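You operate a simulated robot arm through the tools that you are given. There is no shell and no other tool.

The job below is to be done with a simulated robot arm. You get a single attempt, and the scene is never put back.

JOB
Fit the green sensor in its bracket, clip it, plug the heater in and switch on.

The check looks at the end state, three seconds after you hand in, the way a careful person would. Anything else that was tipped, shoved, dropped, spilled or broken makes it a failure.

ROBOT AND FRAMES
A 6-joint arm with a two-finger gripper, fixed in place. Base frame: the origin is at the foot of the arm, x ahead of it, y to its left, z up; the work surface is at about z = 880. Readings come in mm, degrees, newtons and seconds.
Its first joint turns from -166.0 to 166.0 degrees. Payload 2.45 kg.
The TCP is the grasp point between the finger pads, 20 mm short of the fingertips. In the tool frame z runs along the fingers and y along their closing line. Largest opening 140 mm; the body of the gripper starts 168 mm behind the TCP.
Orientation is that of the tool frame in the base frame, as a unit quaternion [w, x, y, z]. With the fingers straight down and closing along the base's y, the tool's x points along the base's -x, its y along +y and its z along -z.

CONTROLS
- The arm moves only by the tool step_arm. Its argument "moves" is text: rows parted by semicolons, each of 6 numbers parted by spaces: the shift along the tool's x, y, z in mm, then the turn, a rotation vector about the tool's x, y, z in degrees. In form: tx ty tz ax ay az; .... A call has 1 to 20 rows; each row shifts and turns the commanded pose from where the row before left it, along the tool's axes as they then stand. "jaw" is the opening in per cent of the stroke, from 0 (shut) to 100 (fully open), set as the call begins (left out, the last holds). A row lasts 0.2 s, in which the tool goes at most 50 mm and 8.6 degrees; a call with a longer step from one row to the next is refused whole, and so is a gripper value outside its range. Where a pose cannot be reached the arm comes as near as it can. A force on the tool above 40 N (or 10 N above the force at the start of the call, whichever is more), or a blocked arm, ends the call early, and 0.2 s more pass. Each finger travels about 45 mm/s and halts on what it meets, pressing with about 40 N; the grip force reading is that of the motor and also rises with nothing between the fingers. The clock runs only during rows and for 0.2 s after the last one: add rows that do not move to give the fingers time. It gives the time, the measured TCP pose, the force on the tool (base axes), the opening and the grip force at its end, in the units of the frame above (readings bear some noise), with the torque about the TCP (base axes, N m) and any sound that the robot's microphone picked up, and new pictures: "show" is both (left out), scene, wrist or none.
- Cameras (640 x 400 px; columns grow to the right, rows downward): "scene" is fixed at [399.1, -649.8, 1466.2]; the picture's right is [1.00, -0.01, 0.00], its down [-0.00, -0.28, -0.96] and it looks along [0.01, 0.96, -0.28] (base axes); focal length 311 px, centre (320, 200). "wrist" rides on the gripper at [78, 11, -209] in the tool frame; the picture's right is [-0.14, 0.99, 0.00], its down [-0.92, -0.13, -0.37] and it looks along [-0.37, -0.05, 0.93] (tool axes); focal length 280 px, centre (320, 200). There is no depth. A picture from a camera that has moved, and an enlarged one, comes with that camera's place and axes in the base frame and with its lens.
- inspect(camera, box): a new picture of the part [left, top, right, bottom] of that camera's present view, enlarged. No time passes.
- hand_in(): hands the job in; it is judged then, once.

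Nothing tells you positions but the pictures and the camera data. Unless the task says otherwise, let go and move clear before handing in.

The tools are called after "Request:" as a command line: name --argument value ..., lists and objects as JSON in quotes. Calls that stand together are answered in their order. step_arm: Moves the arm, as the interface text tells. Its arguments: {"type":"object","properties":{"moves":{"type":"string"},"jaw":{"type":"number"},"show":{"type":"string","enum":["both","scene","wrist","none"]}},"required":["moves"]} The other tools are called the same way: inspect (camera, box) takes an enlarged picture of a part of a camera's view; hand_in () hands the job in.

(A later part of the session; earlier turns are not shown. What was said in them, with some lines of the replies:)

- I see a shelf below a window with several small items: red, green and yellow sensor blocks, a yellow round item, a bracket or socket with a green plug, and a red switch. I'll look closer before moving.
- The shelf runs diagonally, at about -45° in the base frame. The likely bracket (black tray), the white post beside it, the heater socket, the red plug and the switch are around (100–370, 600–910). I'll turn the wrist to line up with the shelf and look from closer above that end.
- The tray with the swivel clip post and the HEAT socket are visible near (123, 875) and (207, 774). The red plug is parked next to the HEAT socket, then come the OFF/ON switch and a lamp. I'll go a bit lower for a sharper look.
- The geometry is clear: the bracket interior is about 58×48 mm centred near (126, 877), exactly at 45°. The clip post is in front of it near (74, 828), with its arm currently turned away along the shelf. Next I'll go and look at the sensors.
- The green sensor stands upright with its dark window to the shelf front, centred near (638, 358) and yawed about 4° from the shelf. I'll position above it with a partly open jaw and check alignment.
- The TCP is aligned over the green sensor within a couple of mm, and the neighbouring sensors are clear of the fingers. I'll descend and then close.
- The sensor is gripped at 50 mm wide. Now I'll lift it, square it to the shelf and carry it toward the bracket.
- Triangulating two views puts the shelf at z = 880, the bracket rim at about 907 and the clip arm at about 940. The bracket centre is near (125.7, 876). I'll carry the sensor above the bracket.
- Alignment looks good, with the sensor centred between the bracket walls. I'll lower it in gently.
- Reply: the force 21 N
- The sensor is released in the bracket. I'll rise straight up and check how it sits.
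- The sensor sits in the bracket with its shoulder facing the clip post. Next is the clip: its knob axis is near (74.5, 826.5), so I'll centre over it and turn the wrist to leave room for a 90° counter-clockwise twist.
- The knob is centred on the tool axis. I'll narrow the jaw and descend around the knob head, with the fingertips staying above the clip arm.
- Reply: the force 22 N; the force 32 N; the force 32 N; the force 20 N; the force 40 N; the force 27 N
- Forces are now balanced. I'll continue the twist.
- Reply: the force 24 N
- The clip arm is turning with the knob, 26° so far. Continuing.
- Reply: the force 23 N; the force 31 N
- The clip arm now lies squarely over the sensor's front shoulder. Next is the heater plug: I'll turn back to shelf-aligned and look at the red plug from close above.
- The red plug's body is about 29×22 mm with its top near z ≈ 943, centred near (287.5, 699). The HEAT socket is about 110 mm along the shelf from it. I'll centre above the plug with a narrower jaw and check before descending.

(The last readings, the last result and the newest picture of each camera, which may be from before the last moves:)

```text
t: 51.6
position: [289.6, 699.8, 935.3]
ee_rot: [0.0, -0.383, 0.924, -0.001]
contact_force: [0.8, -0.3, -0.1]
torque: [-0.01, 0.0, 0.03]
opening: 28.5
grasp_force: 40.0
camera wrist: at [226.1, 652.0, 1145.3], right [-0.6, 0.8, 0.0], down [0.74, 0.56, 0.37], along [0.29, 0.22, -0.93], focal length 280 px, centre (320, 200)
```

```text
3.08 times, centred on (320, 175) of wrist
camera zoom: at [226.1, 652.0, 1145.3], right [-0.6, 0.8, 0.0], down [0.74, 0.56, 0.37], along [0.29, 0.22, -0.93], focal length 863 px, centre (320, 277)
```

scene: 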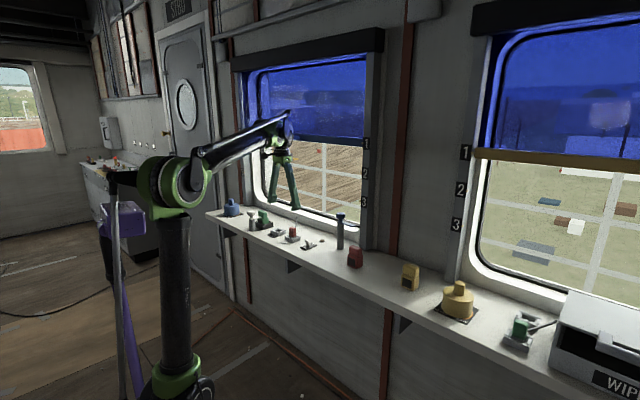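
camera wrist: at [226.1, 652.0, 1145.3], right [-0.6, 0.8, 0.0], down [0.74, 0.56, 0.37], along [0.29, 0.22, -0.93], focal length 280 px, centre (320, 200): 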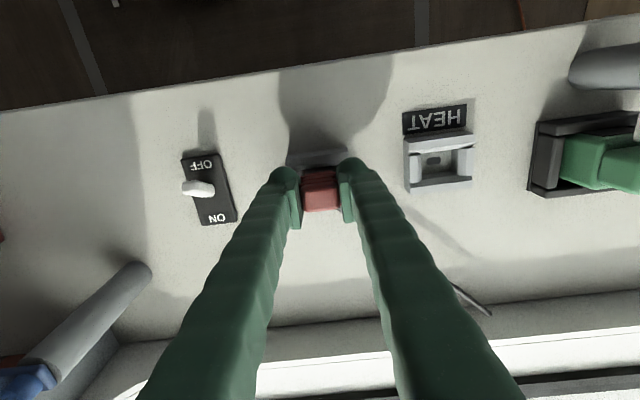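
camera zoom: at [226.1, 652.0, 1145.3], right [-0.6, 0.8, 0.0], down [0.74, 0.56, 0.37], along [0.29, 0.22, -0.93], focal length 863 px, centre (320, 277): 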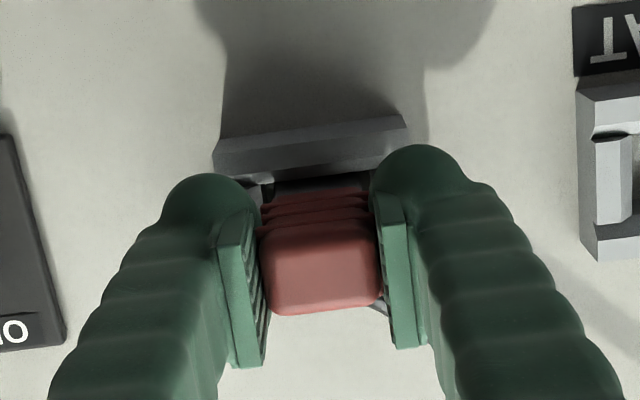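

Request:
inspect --camera "wrist" --box '[395, 95, 485, 200]'

Request:
inspect --camera "wrist" --box '[275, 130, 365, 220]'

```text
3.81 times, centred on (440, 148) of wrist
camera zoom: at [226.1, 652.0, 1145.3], right [-0.6, 0.8, 0.0], down [0.74, 0.56, 0.37], along [0.29, 0.22, -0.93], focal length 1068 px, centre (-137, 400)
```

zoom: 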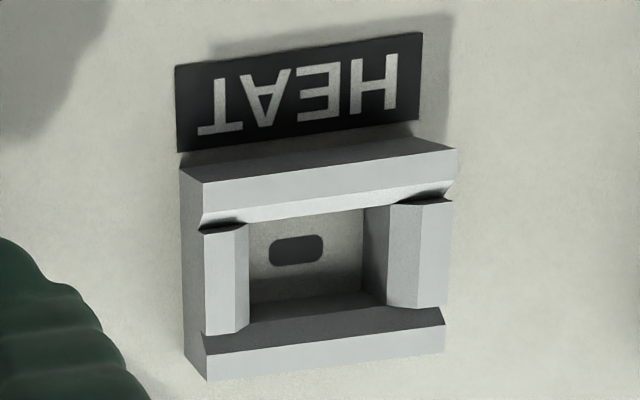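

```text
4.44 times, centred on (320, 175) of wrist
camera zoom: at [226.1, 652.0, 1145.3], right [-0.6, 0.8, 0.0], down [0.74, 0.56, 0.37], along [0.29, 0.22, -0.93], focal length 1246 px, centre (320, 311)
```

zoom: 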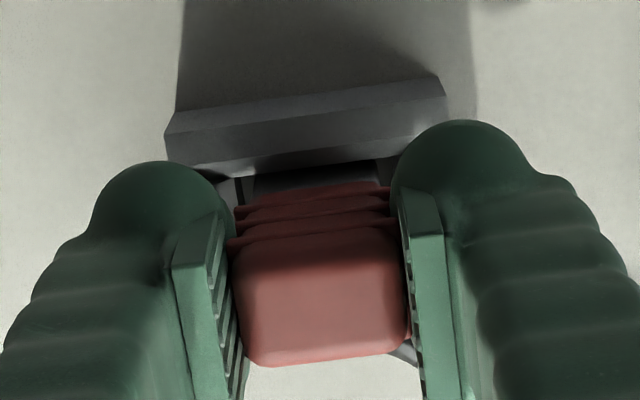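

The plug is held at 28.5 mm. I'll pull it straight up out of its parking socket and check it.

Request:
step_arm --moves "0 0 -3 0 0 0; 0 0 -5 0 0 0; 0 0 -10 0 0 0; 0 0 -20 0 0 0; 0 0 -25 0 0 0; 0 0 0 0 0 0" --show "both"

Request:
inspect --camera "scene" --box '[255, 180, 335, 250]'

Request:
inspect --camera "wrist" --box '[250, 100, 410, 230]'

```text
t: 53.0
position: [289.1, 699.3, 999.4]
ee_rot: [0.0, -0.383, 0.924, 0.0]
contact_force: [0.2, -0.8, -0.2]
torque: [0.0, -0.03, 0.01]
opening: 28.5
grasp_force: 40.0
camera wrist: at [225.9, 652.1, 1207.9], right [-0.6, 0.8, 0.0], down [0.74, 0.56, 0.37], along [0.29, 0.22, -0.93], focal length 280 px, centre (320, 200)
```

scene: 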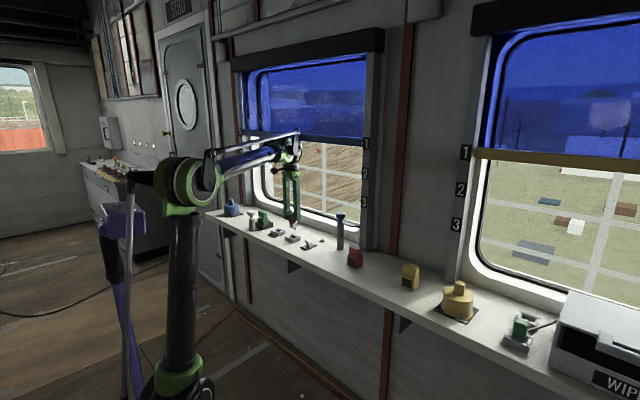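
wrist: 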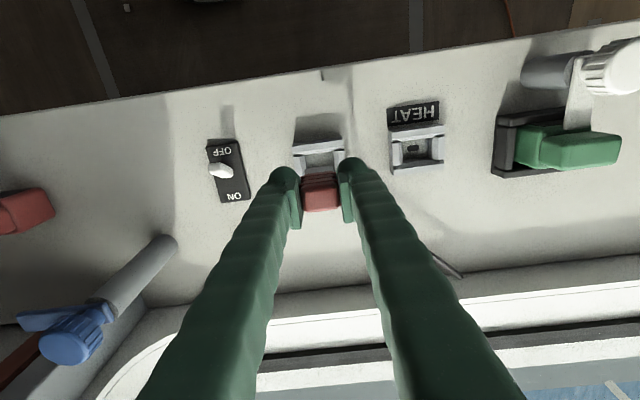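

```text
5.71 times, centred on (295, 215) of scene
camera zoom: at [399.1, -649.8, 1466.2], right [1.0, -0.01, 0.0], down [0.0, -0.28, -0.96], along [0.01, 0.96, -0.28], focal length 1775 px, centre (463, 114)
```

zoom: 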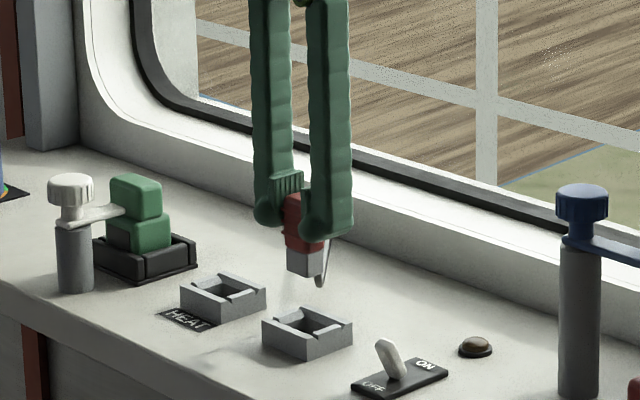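

```text
3.08 times, centred on (330, 165) of wrist
camera zoom: at [225.9, 652.1, 1207.9], right [-0.6, 0.8, 0.0], down [0.74, 0.56, 0.37], along [0.29, 0.22, -0.93], focal length 863 px, centre (289, 308)
```

zoom: 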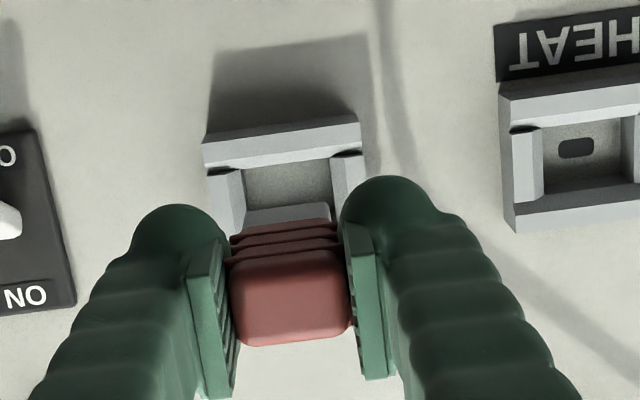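

Request:
step_arm --moves "0 37 0 0 0 0; 0 37 0 0 0 0; 0 37 0 0 0 0; 0 0 15 0 0 0; 0 0 15 0 0 0; 0 0 0 0 0 0" --show "both"

Request:
inspect --camera "scene" --box '[245, 180, 325, 250]'

Request:
inspect --camera "wrist" --box '[260, 100, 380, 220]'

```text
t: 54.4
position: [209.5, 778.0, 968.8]
ee_rot: [0.0, -0.383, 0.924, 0.0]
contact_force: [0.4, 0.3, -0.8]
torque: [0.01, 0.02, -0.03]
opening: 28.2
grasp_force: 40.2
camera wrist: at [147.0, 730.4, 1178.2], right [-0.6, 0.8, 0.0], down [0.74, 0.56, 0.37], along [0.29, 0.22, -0.93], focal length 280 px, centre (320, 200)
```

scene: 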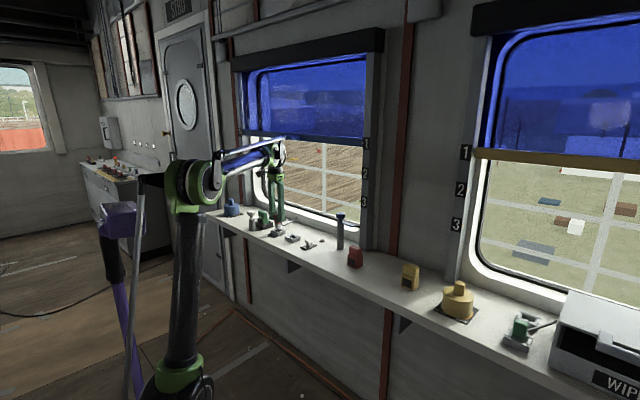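
wrist: 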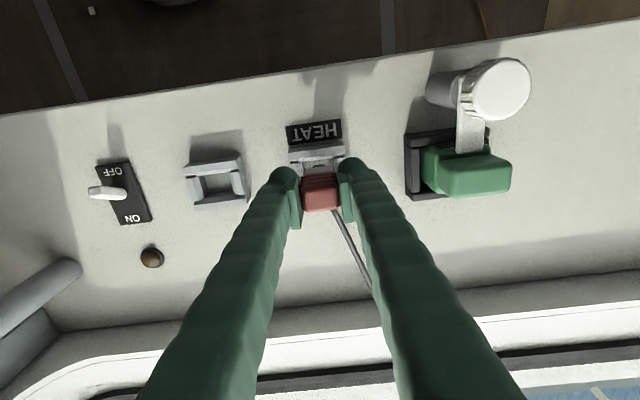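

```text
5.71 times, centred on (285, 215) of scene
camera zoom: at [399.1, -649.8, 1466.2], right [1.0, -0.01, 0.0], down [0.0, -0.28, -0.96], along [0.01, 0.96, -0.28], focal length 1775 px, centre (520, 114)
```

zoom: 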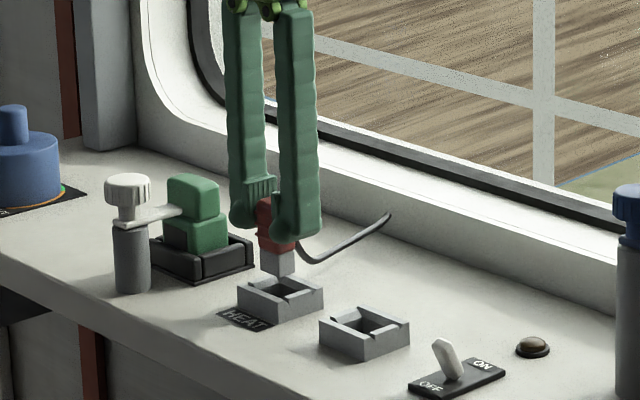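

```text
3.33 times, centred on (320, 160) of wrist
camera zoom: at [147.0, 730.4, 1178.2], right [-0.6, 0.8, 0.0], down [0.74, 0.56, 0.37], along [0.29, 0.22, -0.93], focal length 935 px, centre (320, 333)
```

zoom: 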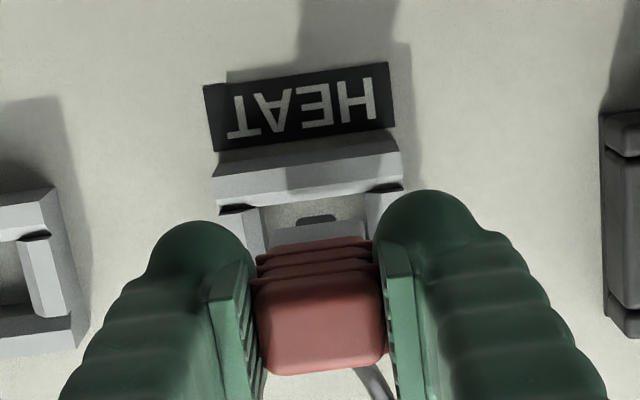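

The plug is over the HEAT socket, aligned to within about 1 mm. I'll lower it gently.

Request:
step_arm --moves "-0.8 0 5 0 0 0; 0 0 5 0 0 0; 0 0 3 0 0 0; 0 0 3 0 0 0; 0 0 0 0 0 0" --show "none"

Request:
inspect --camera "scene" --box '[255, 200, 305, 245]'

Request:
inspect --camera "wrist" --box '[270, 110, 370, 220]'

```text
t: 55.6
position: [211.1, 779.8, 953.2]
ee_rot: [0.0, -0.382, 0.924, 0.0]
contact_force: [0.1, 0.3, -0.6]
torque: [0.0, 0.0, -0.01]
opening: 28.5
grasp_force: 39.8
```

```text
8.89 times, centred on (280, 222) of scene
camera zoom: at [399.1, -649.8, 1466.2], right [1.0, -0.01, 0.0], down [0.0, -0.28, -0.96], along [0.01, 0.96, -0.28], focal length 2761 px, centre (676, 0)
```

zoom: 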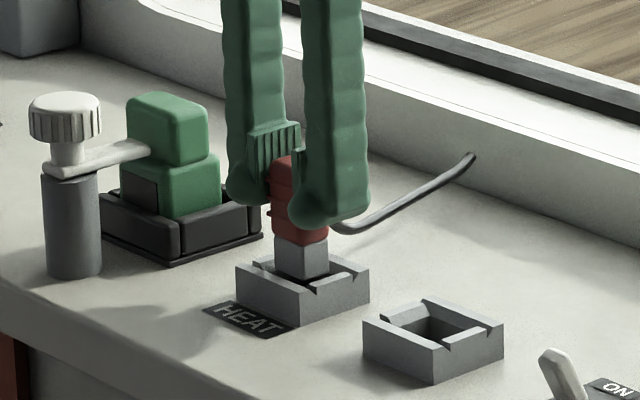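

```text
3.64 times, centred on (320, 165) of wrist
camera zoom: at [148.0, 731.4, 1162.0], right [-0.6, 0.8, 0.0], down [0.74, 0.56, 0.37], along [0.29, 0.22, -0.93], focal length 1020 px, centre (320, 327)
```

zoom: 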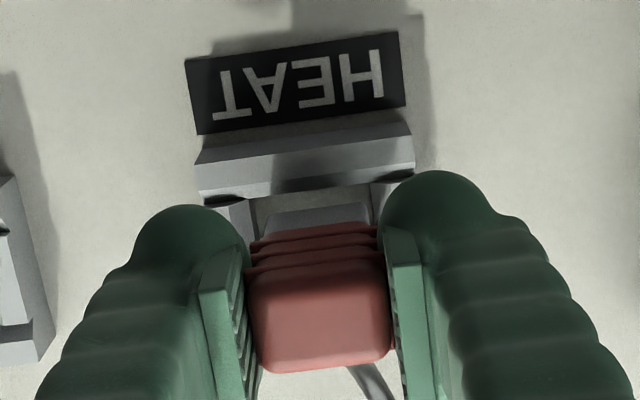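

Request:
inspect --camera "wrist" --box '[295, 145, 345, 180]'

Request:
inspect --camera "scene" --box '[270, 215, 300, 240]'

```text
11.43 times, centred on (320, 162) of wrist
camera zoom: at [148.0, 731.4, 1162.0], right [-0.6, 0.8, 0.0], down [0.74, 0.56, 0.37], along [0.29, 0.22, -0.93], focal length 3204 px, centre (320, 629)
```

zoom: 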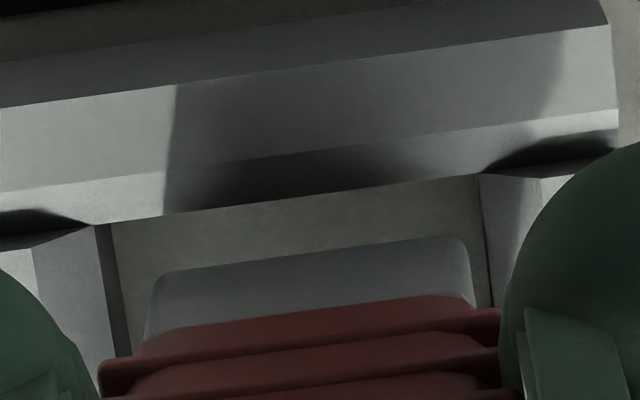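

```text
16.00 times, centred on (285, 228) of scene
camera zoom: at [399.1, -649.8, 1466.2], right [1.0, -0.01, 0.0], down [0.0, -0.28, -0.96], along [0.01, 0.96, -0.28], focal length 4969 px, centre (880, -240)
```

zoom: 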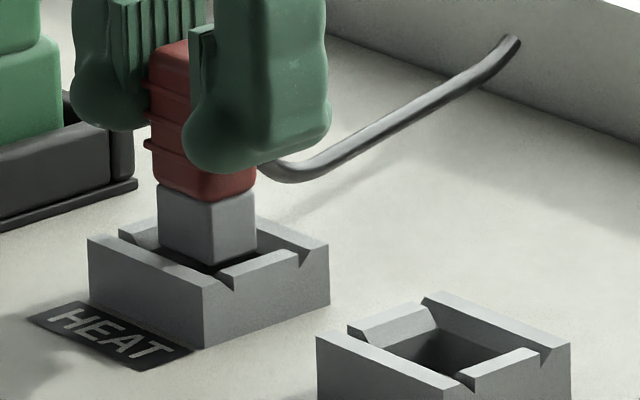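

Request:
step_arm --moves "0 -1.4 0 0 0 0; 0 0 3 0 0 0; 0 0 3 0 0 0; 0 0 0 0 0 0" --show "none"

Request:
inspect --camera "wrist" --box '[295, 145, 345, 180]'

Request:
inspect --camera "scene" --box '[270, 215, 300, 240]'

```text
t: 56.6
position: [213.1, 777.6, 945.8]
ee_rot: [0.0, -0.383, 0.924, 0.0]
contact_force: [-0.1, -0.9, -0.4]
torque: [-0.01, 0.0, -0.03]
opening: 28.3
grasp_force: 40.5
```

```text
11.43 times, centred on (320, 162) of wrist
camera zoom: at [149.2, 730.1, 1155.9], right [-0.6, 0.8, 0.0], down [0.74, 0.56, 0.37], along [0.29, 0.22, -0.93], focal length 3204 px, centre (320, 629)
```

zoom: 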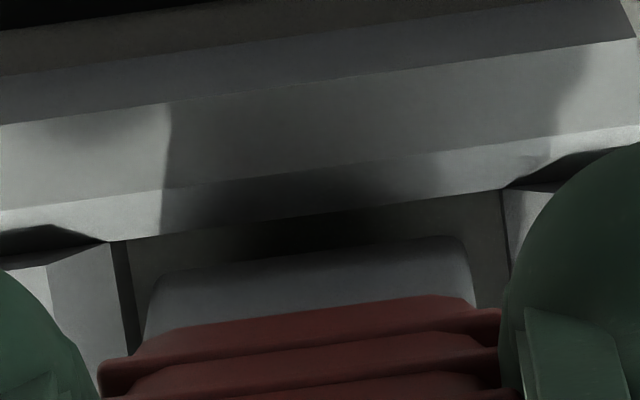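

```text
16.00 times, centred on (285, 228) of scene
camera zoom: at [399.1, -649.8, 1466.2], right [1.0, -0.01, 0.0], down [0.0, -0.28, -0.96], along [0.01, 0.96, -0.28], focal length 4969 px, centre (880, -240)
```

zoom: 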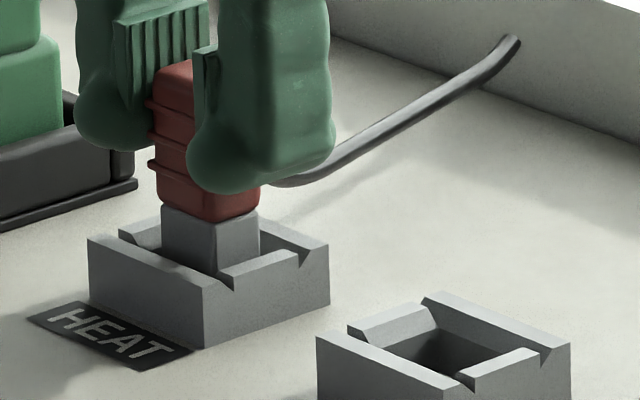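

Request:
step_arm --moves "0 0 3 0 0 0; 0 0 2 0 0 0; 0 0 2 0 0 0; 0 0 0 0 0 0" --show "none"

Request:
inspect --camera "scene" --box '[270, 215, 300, 240]'

```text
t: 57.6
position: [212.1, 777.5, 939.3]
ee_rot: [0.0, -0.383, 0.924, -0.001]
contact_force: [0.1, 0.3, 0.3]
torque: [0.0, -0.02, 0.01]
opening: 28.3
grasp_force: 40.2
```

```text
16.00 times, centred on (285, 228) of scene
camera zoom: at [399.1, -649.8, 1466.2], right [1.0, -0.01, 0.0], down [0.0, -0.28, -0.96], along [0.01, 0.96, -0.28], focal length 4969 px, centre (880, -240)
```

zoom: 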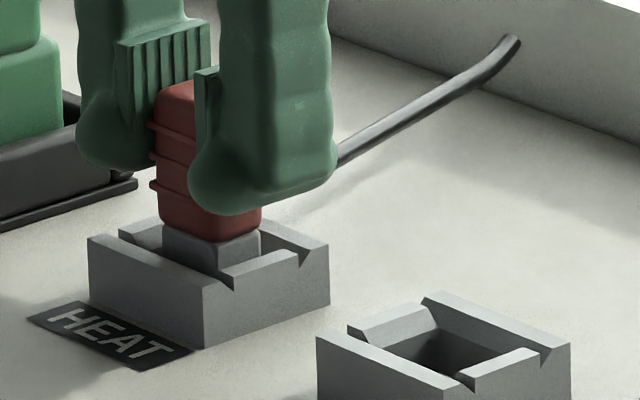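

Request:
step_arm --moves "0 0 1 0 0 0; 0 0 1 0 0 0; 0 0 0 0 0 0" --show "none"

Request:
step_arm --moves "0 0 1 0 0 0; 0 0 0 0 0 0" --show "none"

```text
t: 58.4
position: [213.2, 778.4, 937.6]
ee_rot: [0.0, -0.383, 0.924, 0.0]
contact_force: [0.6, 0.6, -0.5]
torque: [0.01, 0.01, 0.06]
opening: 28.3
grasp_force: 39.7
```

```text
t: 59.0
position: [213.5, 777.1, 936.3]
ee_rot: [0.001, -0.382, 0.924, 0.0]
contact_force: [0.3, -0.4, 0.1]
torque: [0.0, 0.01, 0.01]
opening: 28.3
grasp_force: 39.7
```

Request:
step_arm --moves "0 0 1 0 0 0; 0 0 0 0 0 0" --show "none"

Request:
inspect --camera "scene" --box '[270, 215, 300, 240]'

Request:
inspect --camera "wrist" --box '[270, 110, 370, 220]'

```text
t: 59.6
position: [213.4, 777.5, 935.2]
ee_rot: [0.0, -0.383, 0.924, 0.0]
contact_force: [0.2, 1.4, 4.5]
torque: [0.04, -0.05, 0.03]
opening: 28.5
grasp_force: 39.9
```

```text
16.00 times, centred on (285, 228) of scene
camera zoom: at [399.1, -649.8, 1466.2], right [1.0, -0.01, 0.0], down [0.0, -0.28, -0.96], along [0.01, 0.96, -0.28], focal length 4969 px, centre (880, -240)
```

zoom: 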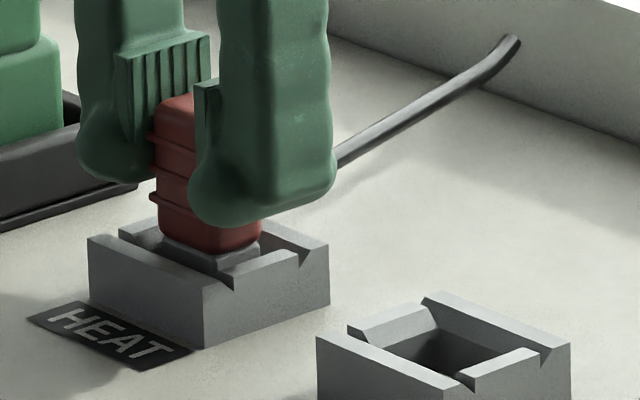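

```text
3.64 times, centred on (320, 165) of wrist
camera zoom: at [149.1, 730.0, 1145.2], right [-0.6, 0.8, 0.0], down [0.74, 0.56, 0.37], along [0.29, 0.22, -0.93], focal length 1020 px, centre (320, 327)
```

zoom: 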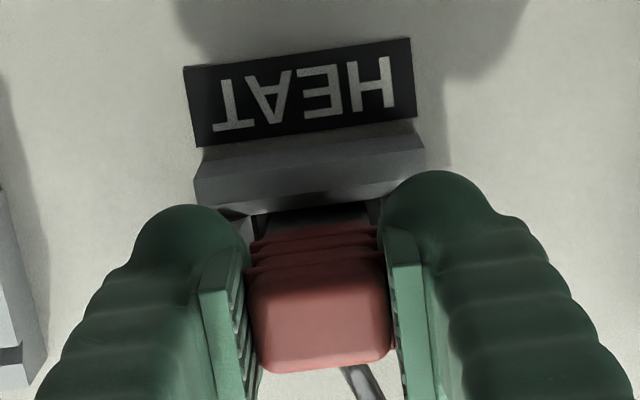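

Request:
step_arm --moves "0 0 1 0 0 0; 0 0 0 0 0 0" --show "none"

```text
t: 60.2
position: [212.9, 776.1, 935.3]
ee_rot: [0.001, -0.383, 0.924, 0.0]
contact_force: [1.6, 6.1, 25.6]
torque: [0.27, -0.13, 0.03]
opening: 28.3
grasp_force: 40.2
```

Request:
step_arm --moves "0 0 -1.2 0 0 0; 0 0 0 0 0 0" --show "none"

Request:
step_arm --moves "0 0 0 0 0 0; 0 0 0 0 0 0; 0 0 0 0 0 0; 0 0 0 0 0 0" --jaw 42 --show "wrist"

Request:
inspect --camera "scene" --box '[260, 205, 310, 245]'

Request:
inspect --camera "wrist" --box '[260, 110, 380, 220]'

```text
t: 60.8
position: [212.2, 776.0, 935.8]
ee_rot: [0.0, -0.382, 0.924, 0.0]
contact_force: [0.8, 1.1, 7.2]
torque: [0.02, -0.06, 0.0]
opening: 28.4
grasp_force: 40.1
```

```text
t: 61.8
position: [212.7, 778.4, 935.7]
ee_rot: [0.001, -0.382, 0.924, 0.0]
contact_force: [0.2, -0.2, 0.6]
torque: [0.01, 0.02, -0.01]
opening: 59.0
grasp_force: 0.0
camera wrist: at [149.1, 730.0, 1145.2], right [-0.6, 0.8, 0.0], down [0.74, 0.56, 0.37], along [0.29, 0.22, -0.93], focal length 280 px, centre (320, 200)
```

wrist: 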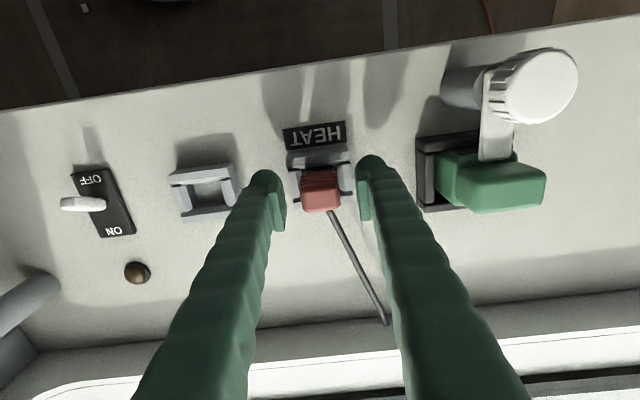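

```text
10.00 times, centred on (285, 225) of scene
camera zoom: at [399.1, -649.8, 1466.2], right [1.0, -0.01, 0.0], down [0.0, -0.28, -0.96], along [0.01, 0.96, -0.28], focal length 3106 px, centre (670, -50)
```

zoom: 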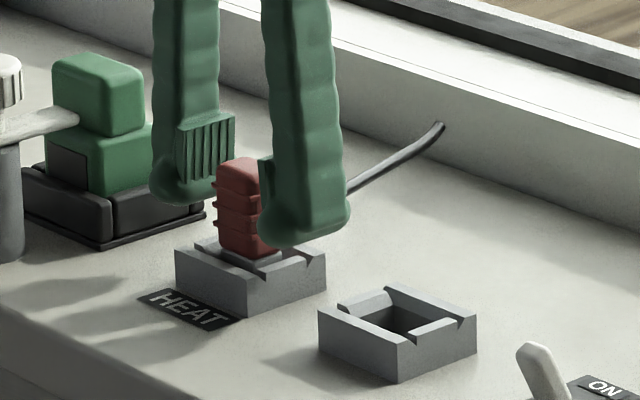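

```text
3.64 times, centred on (320, 165) of wrist
camera zoom: at [149.1, 730.0, 1145.2], right [-0.6, 0.8, 0.0], down [0.74, 0.56, 0.37], along [0.29, 0.22, -0.93], focal length 1020 px, centre (320, 327)
```

zoom: 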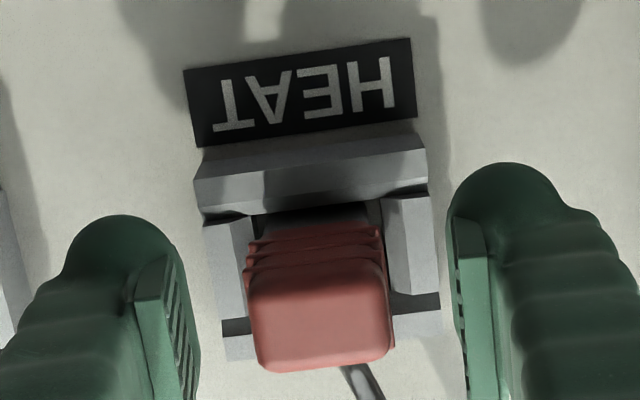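

The plug is seated in the HEAT socket. I'll rise clear and go look at the switch.

Request:
step_arm --moves "0 0 -15 0 0 0; 0 0 -40 0 0 0; 0 0 -45 0 0 0; 10 -42 0 0 0 0; 10 -43 0 0 0 0; 10 -43 0 0 0 0; 10 -43 0 0 0 0; 10 -43 0 0 0 0; 0 0 0 0 0 0" --jaw 42 --show "both"

Request:
inspect --camera "wrist" --box '[260, 80, 380, 220]'

Request:
inspect --camera "scene" --box '[255, 205, 335, 260]'

```text
t: 63.8
position: [329.3, 590.1, 1035.2]
ee_rot: [-0.001, -0.383, 0.924, -0.001]
contact_force: [0.1, 0.0, -0.2]
torque: [0.01, 0.03, -0.02]
opening: 58.4
grasp_force: 0.1
camera wrist: at [265.5, 543.5, 1244.5], right [-0.6, 0.8, 0.0], down [0.74, 0.56, 0.37], along [0.29, 0.22, -0.93], focal length 280 px, centre (320, 200)
```

scene: 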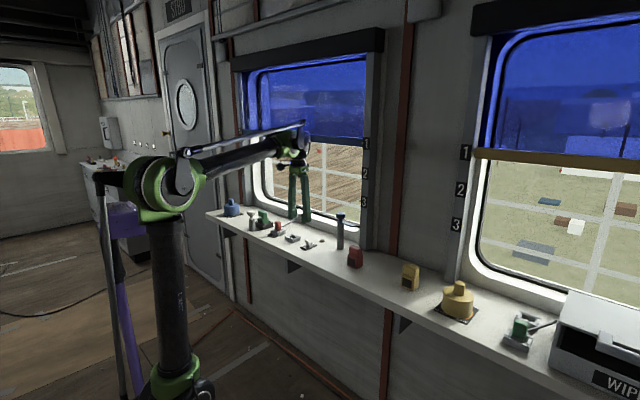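
wrist: 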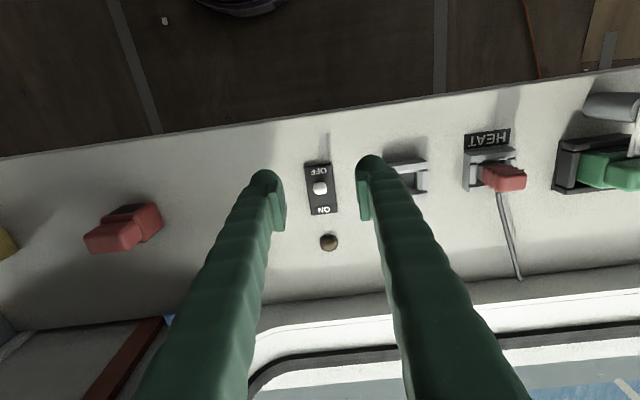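

```text
2.86 times, centred on (320, 150) of wrist
camera zoom: at [265.5, 543.5, 1244.5], right [-0.6, 0.8, 0.0], down [0.74, 0.56, 0.37], along [0.29, 0.22, -0.93], focal length 801 px, centre (320, 343)
```

zoom: 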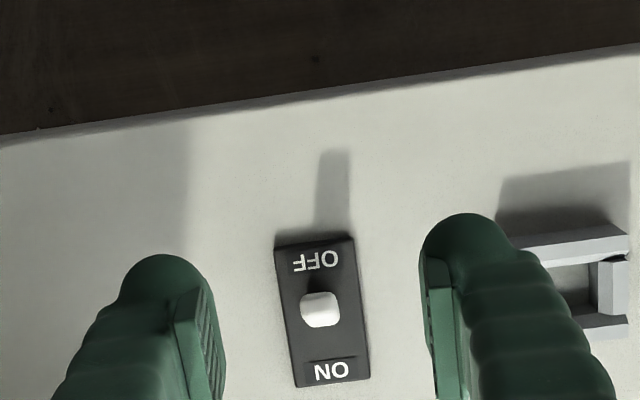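

```text
7.27 times, centred on (295, 232) of scene
camera zoom: at [399.1, -649.8, 1466.2], right [1.0, -0.01, 0.0], down [0.0, -0.28, -0.96], along [0.01, 0.96, -0.28], focal length 2259 px, centre (502, -36)
```

zoom: 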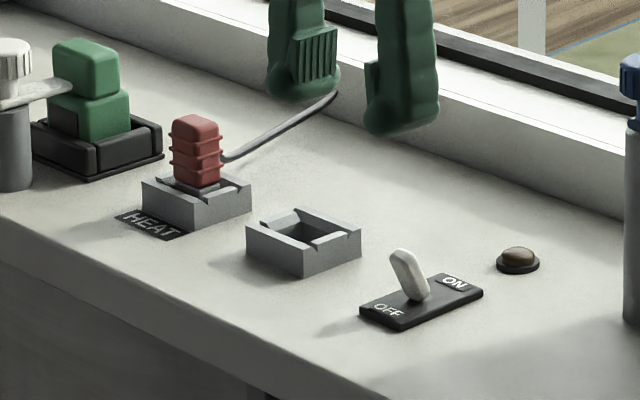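

The switch lever leans toward OFF at the shelf front, with its tip near n ≈ 687 and z ≈ 912. I'll close the jaw, come down on the OFF side of the lever and push it toward ON.

Request:
step_arm --moves "0 -4 0 0 0 0; 0 0 0 0 0 0; 0 0 0 0 0 0; 0 0 40 0 0 0; 0 0 40 0 0 0; 0 0 25 0 0 0; 0 0 10 0 0 0; 0 0 0 0 0 0" --jaw 0 --show "both"

Request:
inspect --camera "scene" --box '[280, 200, 340, 260]'

Request:
inspect --camera "wrist" --box '[260, 100, 380, 260]'

```text
t: 65.6
position: [332.9, 588.3, 921.5]
ee_rot: [0.0, -0.383, 0.924, 0.001]
contact_force: [0.3, -0.2, 0.0]
torque: [0.01, 0.01, -0.03]
opening: 0.0
grasp_force: 29.5
camera wrist: at [268.6, 540.8, 1130.3], right [-0.6, 0.8, 0.0], down [0.74, 0.56, 0.37], along [0.29, 0.22, -0.93], focal length 280 px, centre (320, 200)
```

scene: 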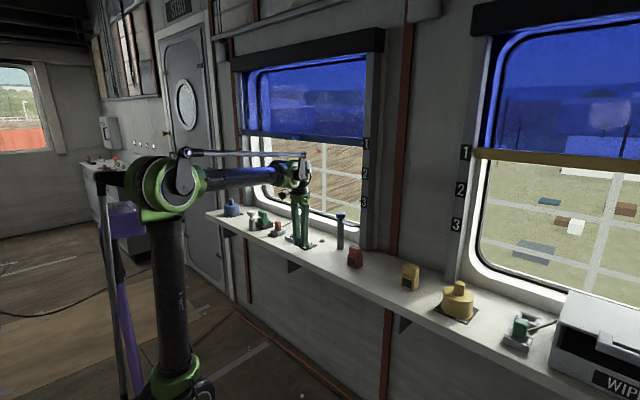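
wrist: 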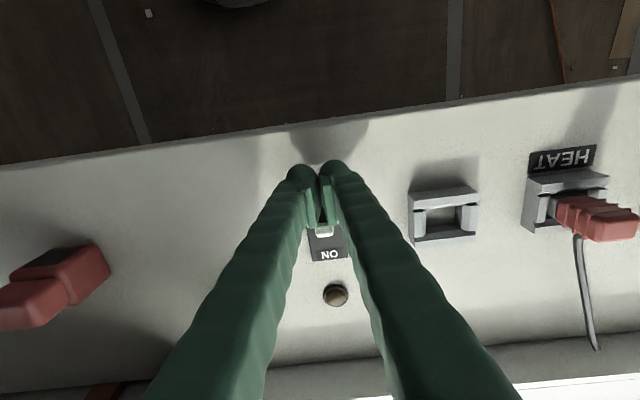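

```text
6.67 times, centred on (310, 230) of scene
camera zoom: at [399.1, -649.8, 1466.2], right [1.0, -0.01, 0.0], down [0.0, -0.28, -0.96], along [0.01, 0.96, -0.28], focal length 2070 px, centre (387, 0)
```

zoom: 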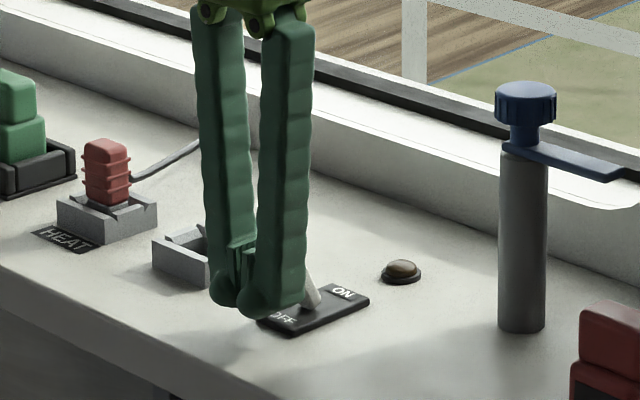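

```text
2.50 times, centred on (320, 180) of wrist
camera zoom: at [268.6, 540.8, 1130.3], right [-0.6, 0.8, 0.0], down [0.74, 0.56, 0.37], along [0.29, 0.22, -0.93], focal length 701 px, centre (320, 250)
```

zoom: 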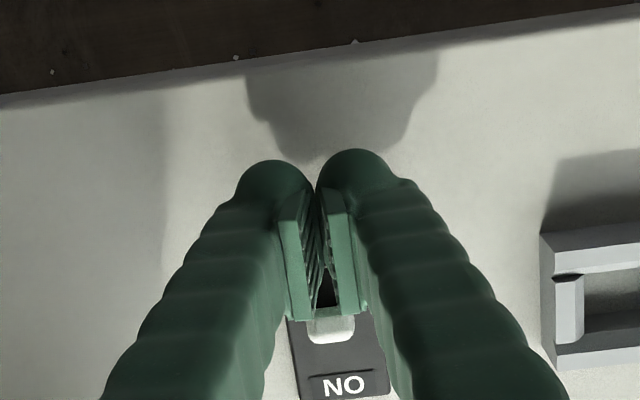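

Request:
step_arm --moves "-4 0 0 0 0 0; -4 0 0 0 0 0; -4 0 0 0 0 0; -4 0 0 0 0 0; 0 0 0 0 0 0" --show "none"

Request:
inspect --camera "scene" --box '[280, 200, 340, 260]'

Request:
inspect --camera "wrist" --box '[260, 140, 380, 260]'

```text
t: 66.8
position: [343.4, 598.4, 921.1]
ee_rot: [0.0, -0.382, 0.924, 0.0]
contact_force: [-0.8, -0.8, 0.8]
torque: [-0.01, 0.01, -0.07]
opening: 0.0
grasp_force: 29.6
```

```text
6.67 times, centred on (310, 230) of scene
camera zoom: at [399.1, -649.8, 1466.2], right [1.0, -0.01, 0.0], down [0.0, -0.28, -0.96], along [0.01, 0.96, -0.28], focal length 2070 px, centre (387, 0)
```

zoom: 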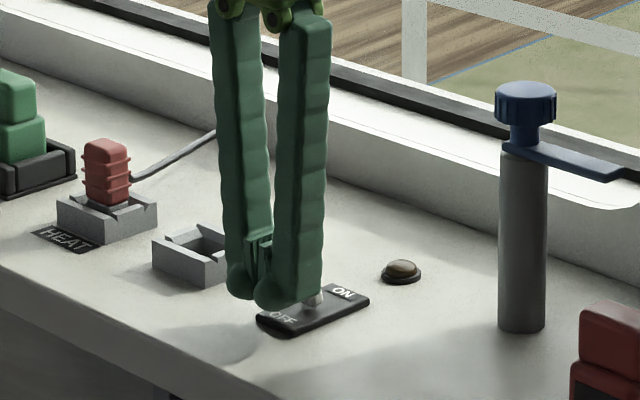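

```text
3.33 times, centred on (320, 200) of wrist
camera zoom: at [279.0, 551.6, 1130.6], right [-0.6, 0.8, 0.0], down [0.74, 0.56, 0.37], along [0.29, 0.22, -0.93], focal length 935 px, centre (320, 200)
```

zoom: 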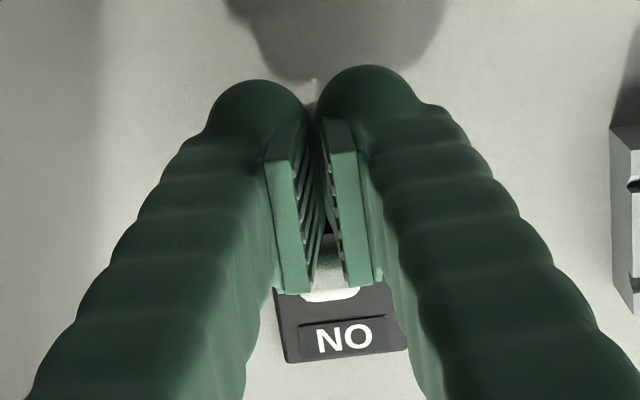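

Request:
step_arm --moves "-3 0 0 0 0 0; -3 0 0 0 0 0; -3 0 0 0 0 0; 0 0 0 0 0 0" --show "none"

Request:
inspect --camera "scene" --box '[280, 200, 340, 260]'

Request:
inspect --camera "wrist" --box '[260, 140, 380, 260]'

```text
t: 67.8
position: [349.4, 605.9, 920.3]
ee_rot: [0.0, -0.382, 0.924, 0.0]
contact_force: [0.2, 0.0, -0.4]
torque: [-0.02, 0.01, -0.03]
opening: 0.1
grasp_force: 29.9
```

```text
6.67 times, centred on (310, 230) of scene
camera zoom: at [399.1, -649.8, 1466.2], right [1.0, -0.01, 0.0], down [0.0, -0.28, -0.96], along [0.01, 0.96, -0.28], focal length 2070 px, centre (387, 0)
```

zoom: 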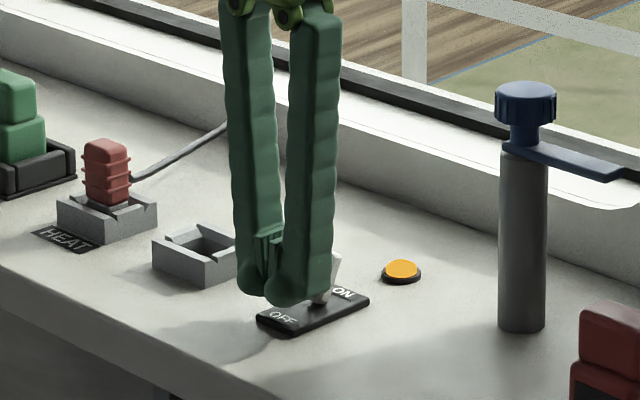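

```text
3.33 times, centred on (320, 200) of wrist
camera zoom: at [285.4, 558.0, 1130.2], right [-0.6, 0.8, 0.0], down [0.74, 0.56, 0.37], along [0.29, 0.22, -0.93], focal length 935 px, centre (320, 200)
```

zoom: 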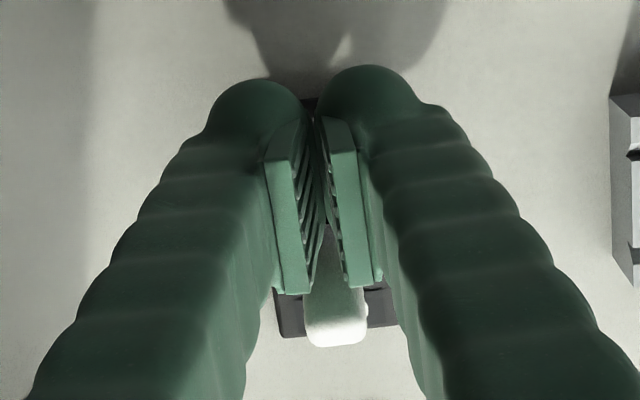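

The switch snapped to ON and the lamp lit up. I'll back away from the lever, rise clear and check everything.

Request:
step_arm --moves "8 0 0 0 0 0; 15 0 0 0 0 0; 0 0 -30 0 0 0; 0 0 -45 0 0 0; 0 0 -45 0 0 0; 40 0 -20 0 0 0; 0 0 0 0 0 0" --show "both"

Request:
inspect --camera "scene" --box '[240, 195, 340, 260]'

Request:
inspect --camera "scene" --box '[240, 200, 300, 245]'

Request:
inspect --camera "wrist" --box '[380, 80, 640, 240]'

```text
t: 69.4
position: [303.8, 561.3, 1060.2]
ee_rot: [0.0, -0.383, 0.924, 0.0]
contact_force: [-0.3, -0.6, -0.1]
torque: [0.01, 0.01, -0.01]
opening: 0.0
grasp_force: 28.6
camera wrist: at [240.6, 514.9, 1270.2], right [-0.6, 0.8, 0.0], down [0.74, 0.56, 0.37], along [0.29, 0.22, -0.93], focal length 280 px, centre (320, 200)
```

scene: 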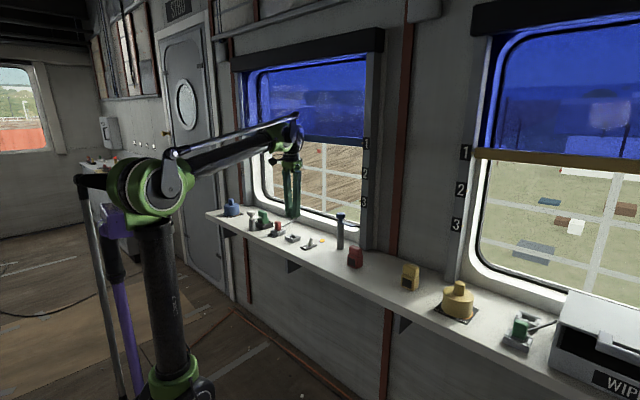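
wrist: 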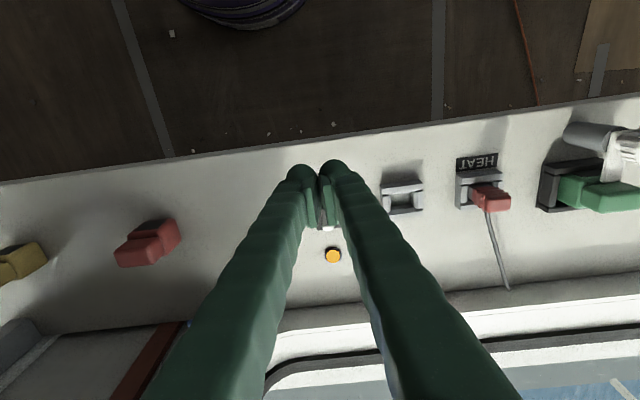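

```text
6.15 times, centred on (290, 228) of scene
camera zoom: at [399.1, -649.8, 1466.2], right [1.0, -0.01, 0.0], down [0.0, -0.28, -0.96], along [0.01, 0.96, -0.28], focal length 1911 px, centre (505, 31)
```

zoom: 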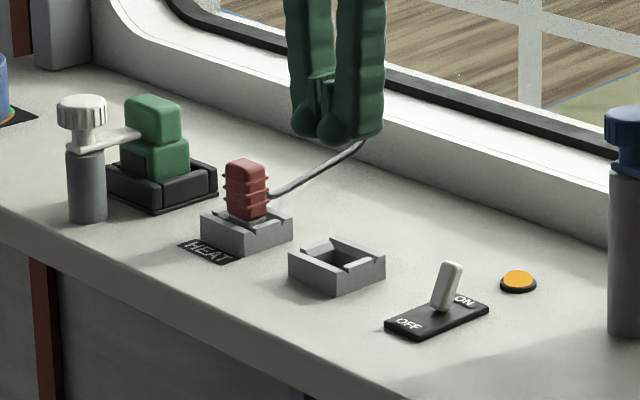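

```text
8.89 times, centred on (270, 222) of scene
camera zoom: at [399.1, -649.8, 1466.2], right [1.0, -0.01, 0.0], down [0.0, -0.28, -0.96], along [0.01, 0.96, -0.28], focal length 2761 px, centre (764, 0)
```

zoom: 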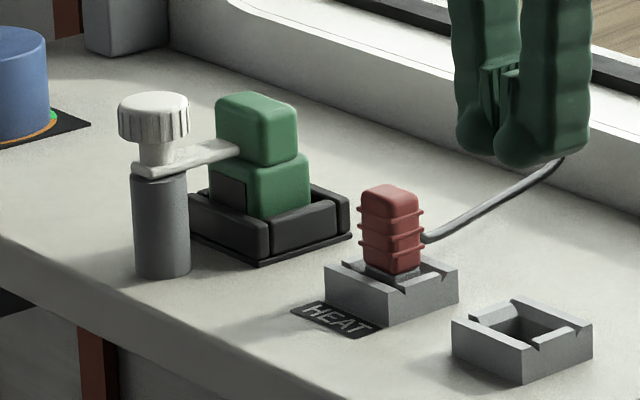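

```text
2.46 times, centred on (510, 160) of wrist
camera zoom: at [240.6, 514.9, 1270.2], right [-0.6, 0.8, 0.0], down [0.74, 0.56, 0.37], along [0.29, 0.22, -0.93], focal length 690 px, centre (-148, 298)
```

zoom: 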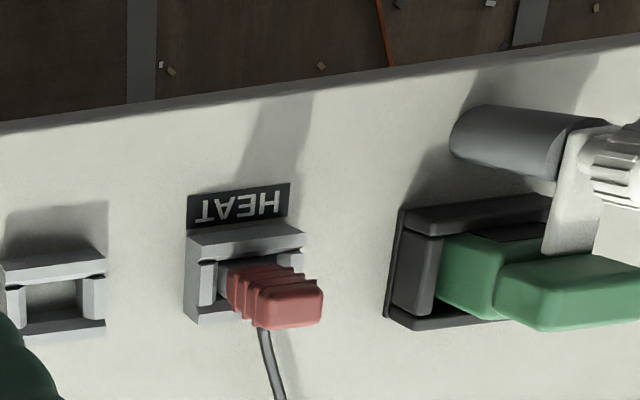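

Request:
inspect --camera "wrist" --box '[570, 110, 640, 210]'

Request:
inspect --camera "scene" --box '[248, 205, 283, 235]'

```text
4.00 times, centred on (605, 160) of wrist
camera zoom: at [240.6, 514.9, 1270.2], right [-0.6, 0.8, 0.0], down [0.74, 0.56, 0.37], along [0.29, 0.22, -0.93], focal length 1122 px, centre (-820, 360)
```

zoom: 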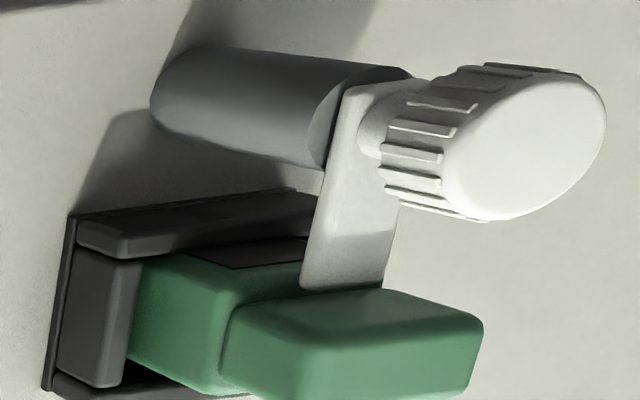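

```text
13.33 times, centred on (266, 220) of scene
camera zoom: at [399.1, -649.8, 1466.2], right [1.0, -0.01, 0.0], down [0.0, -0.28, -0.96], along [0.01, 0.96, -0.28], focal length 4141 px, centre (1047, -67)
```

zoom: 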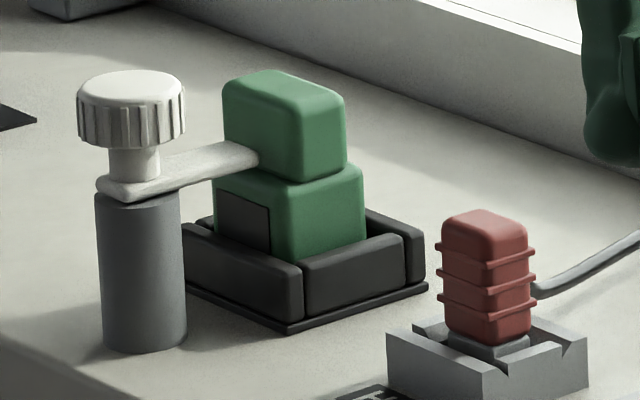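

Final check:
- **Sensor:** green sensor seated in its bracket, with the clip arm over its shoulder.
- **Heater plug:** seated in the HEAT socket.
- **Switch:** at ON, with the lamp lit.
- **Everything else:** undisturbed.

I'll move a bit further clear and hand in.

Request:
step_arm --moves "30 0 -30 0 0 0; 30 0 -30 0 0 0; 0 0 0 0 0 0; 0 0 0 0 0 0" --show "scene"

Request:
inspect --camera "scene" --box '[210, 180, 450, 300]'

```text
t: 70.4
position: [260.6, 519.6, 1120.0]
ee_rot: [0.0, -0.382, 0.924, 0.0]
contact_force: [-0.3, 0.4, -0.4]
torque: [-0.01, -0.04, 0.0]
opening: 0.0
grasp_force: 29.3
```

scene: 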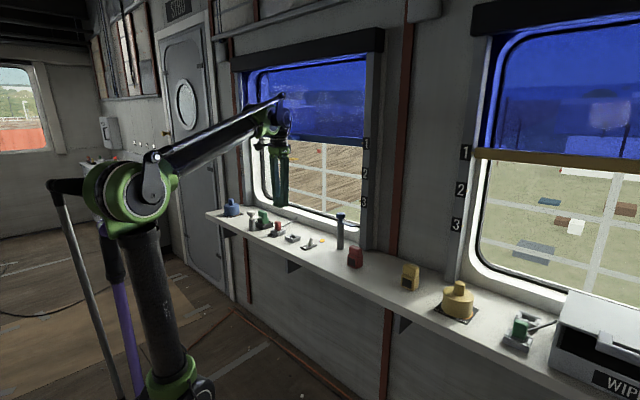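

```text
2.67 times, centred on (330, 240) of scene
camera zoom: at [399.1, -649.8, 1466.2], right [1.0, -0.01, 0.0], down [0.0, -0.28, -0.96], along [0.01, 0.96, -0.28], focal length 828 px, centre (293, 93)
```

zoom: 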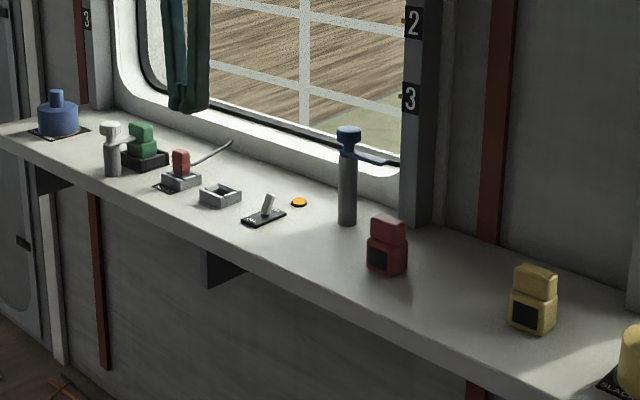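

The pictures show the sensor seated and clipped, the plug in the HEAT socket, the switch at ON with the lamp lit, and the arm clear of the shelf. I'm handing the job in.

Request:
hand_in

```text
The job is handed in.
```

The job is finished and handed in. I haven't seen the result of the check.

- **Sensor:** the green sensor stands in the black bracket, dark window facing the shelf front. I turned the clip arm 90° so it lies over the sensor's front shoulder. The overlap looks complete in the pictures, but my measurements put it at only a few millimetres.
- **Heater:** I moved the red plug from its parking socket to the one marked HEAT, and it bottomed out at the same height as before.
- **Switch:** it is at ON, and the lamp beside it lit up as the lever went over.

I saw nothing else on the shelf moved, and the arm is clear with nothing in the gripper.
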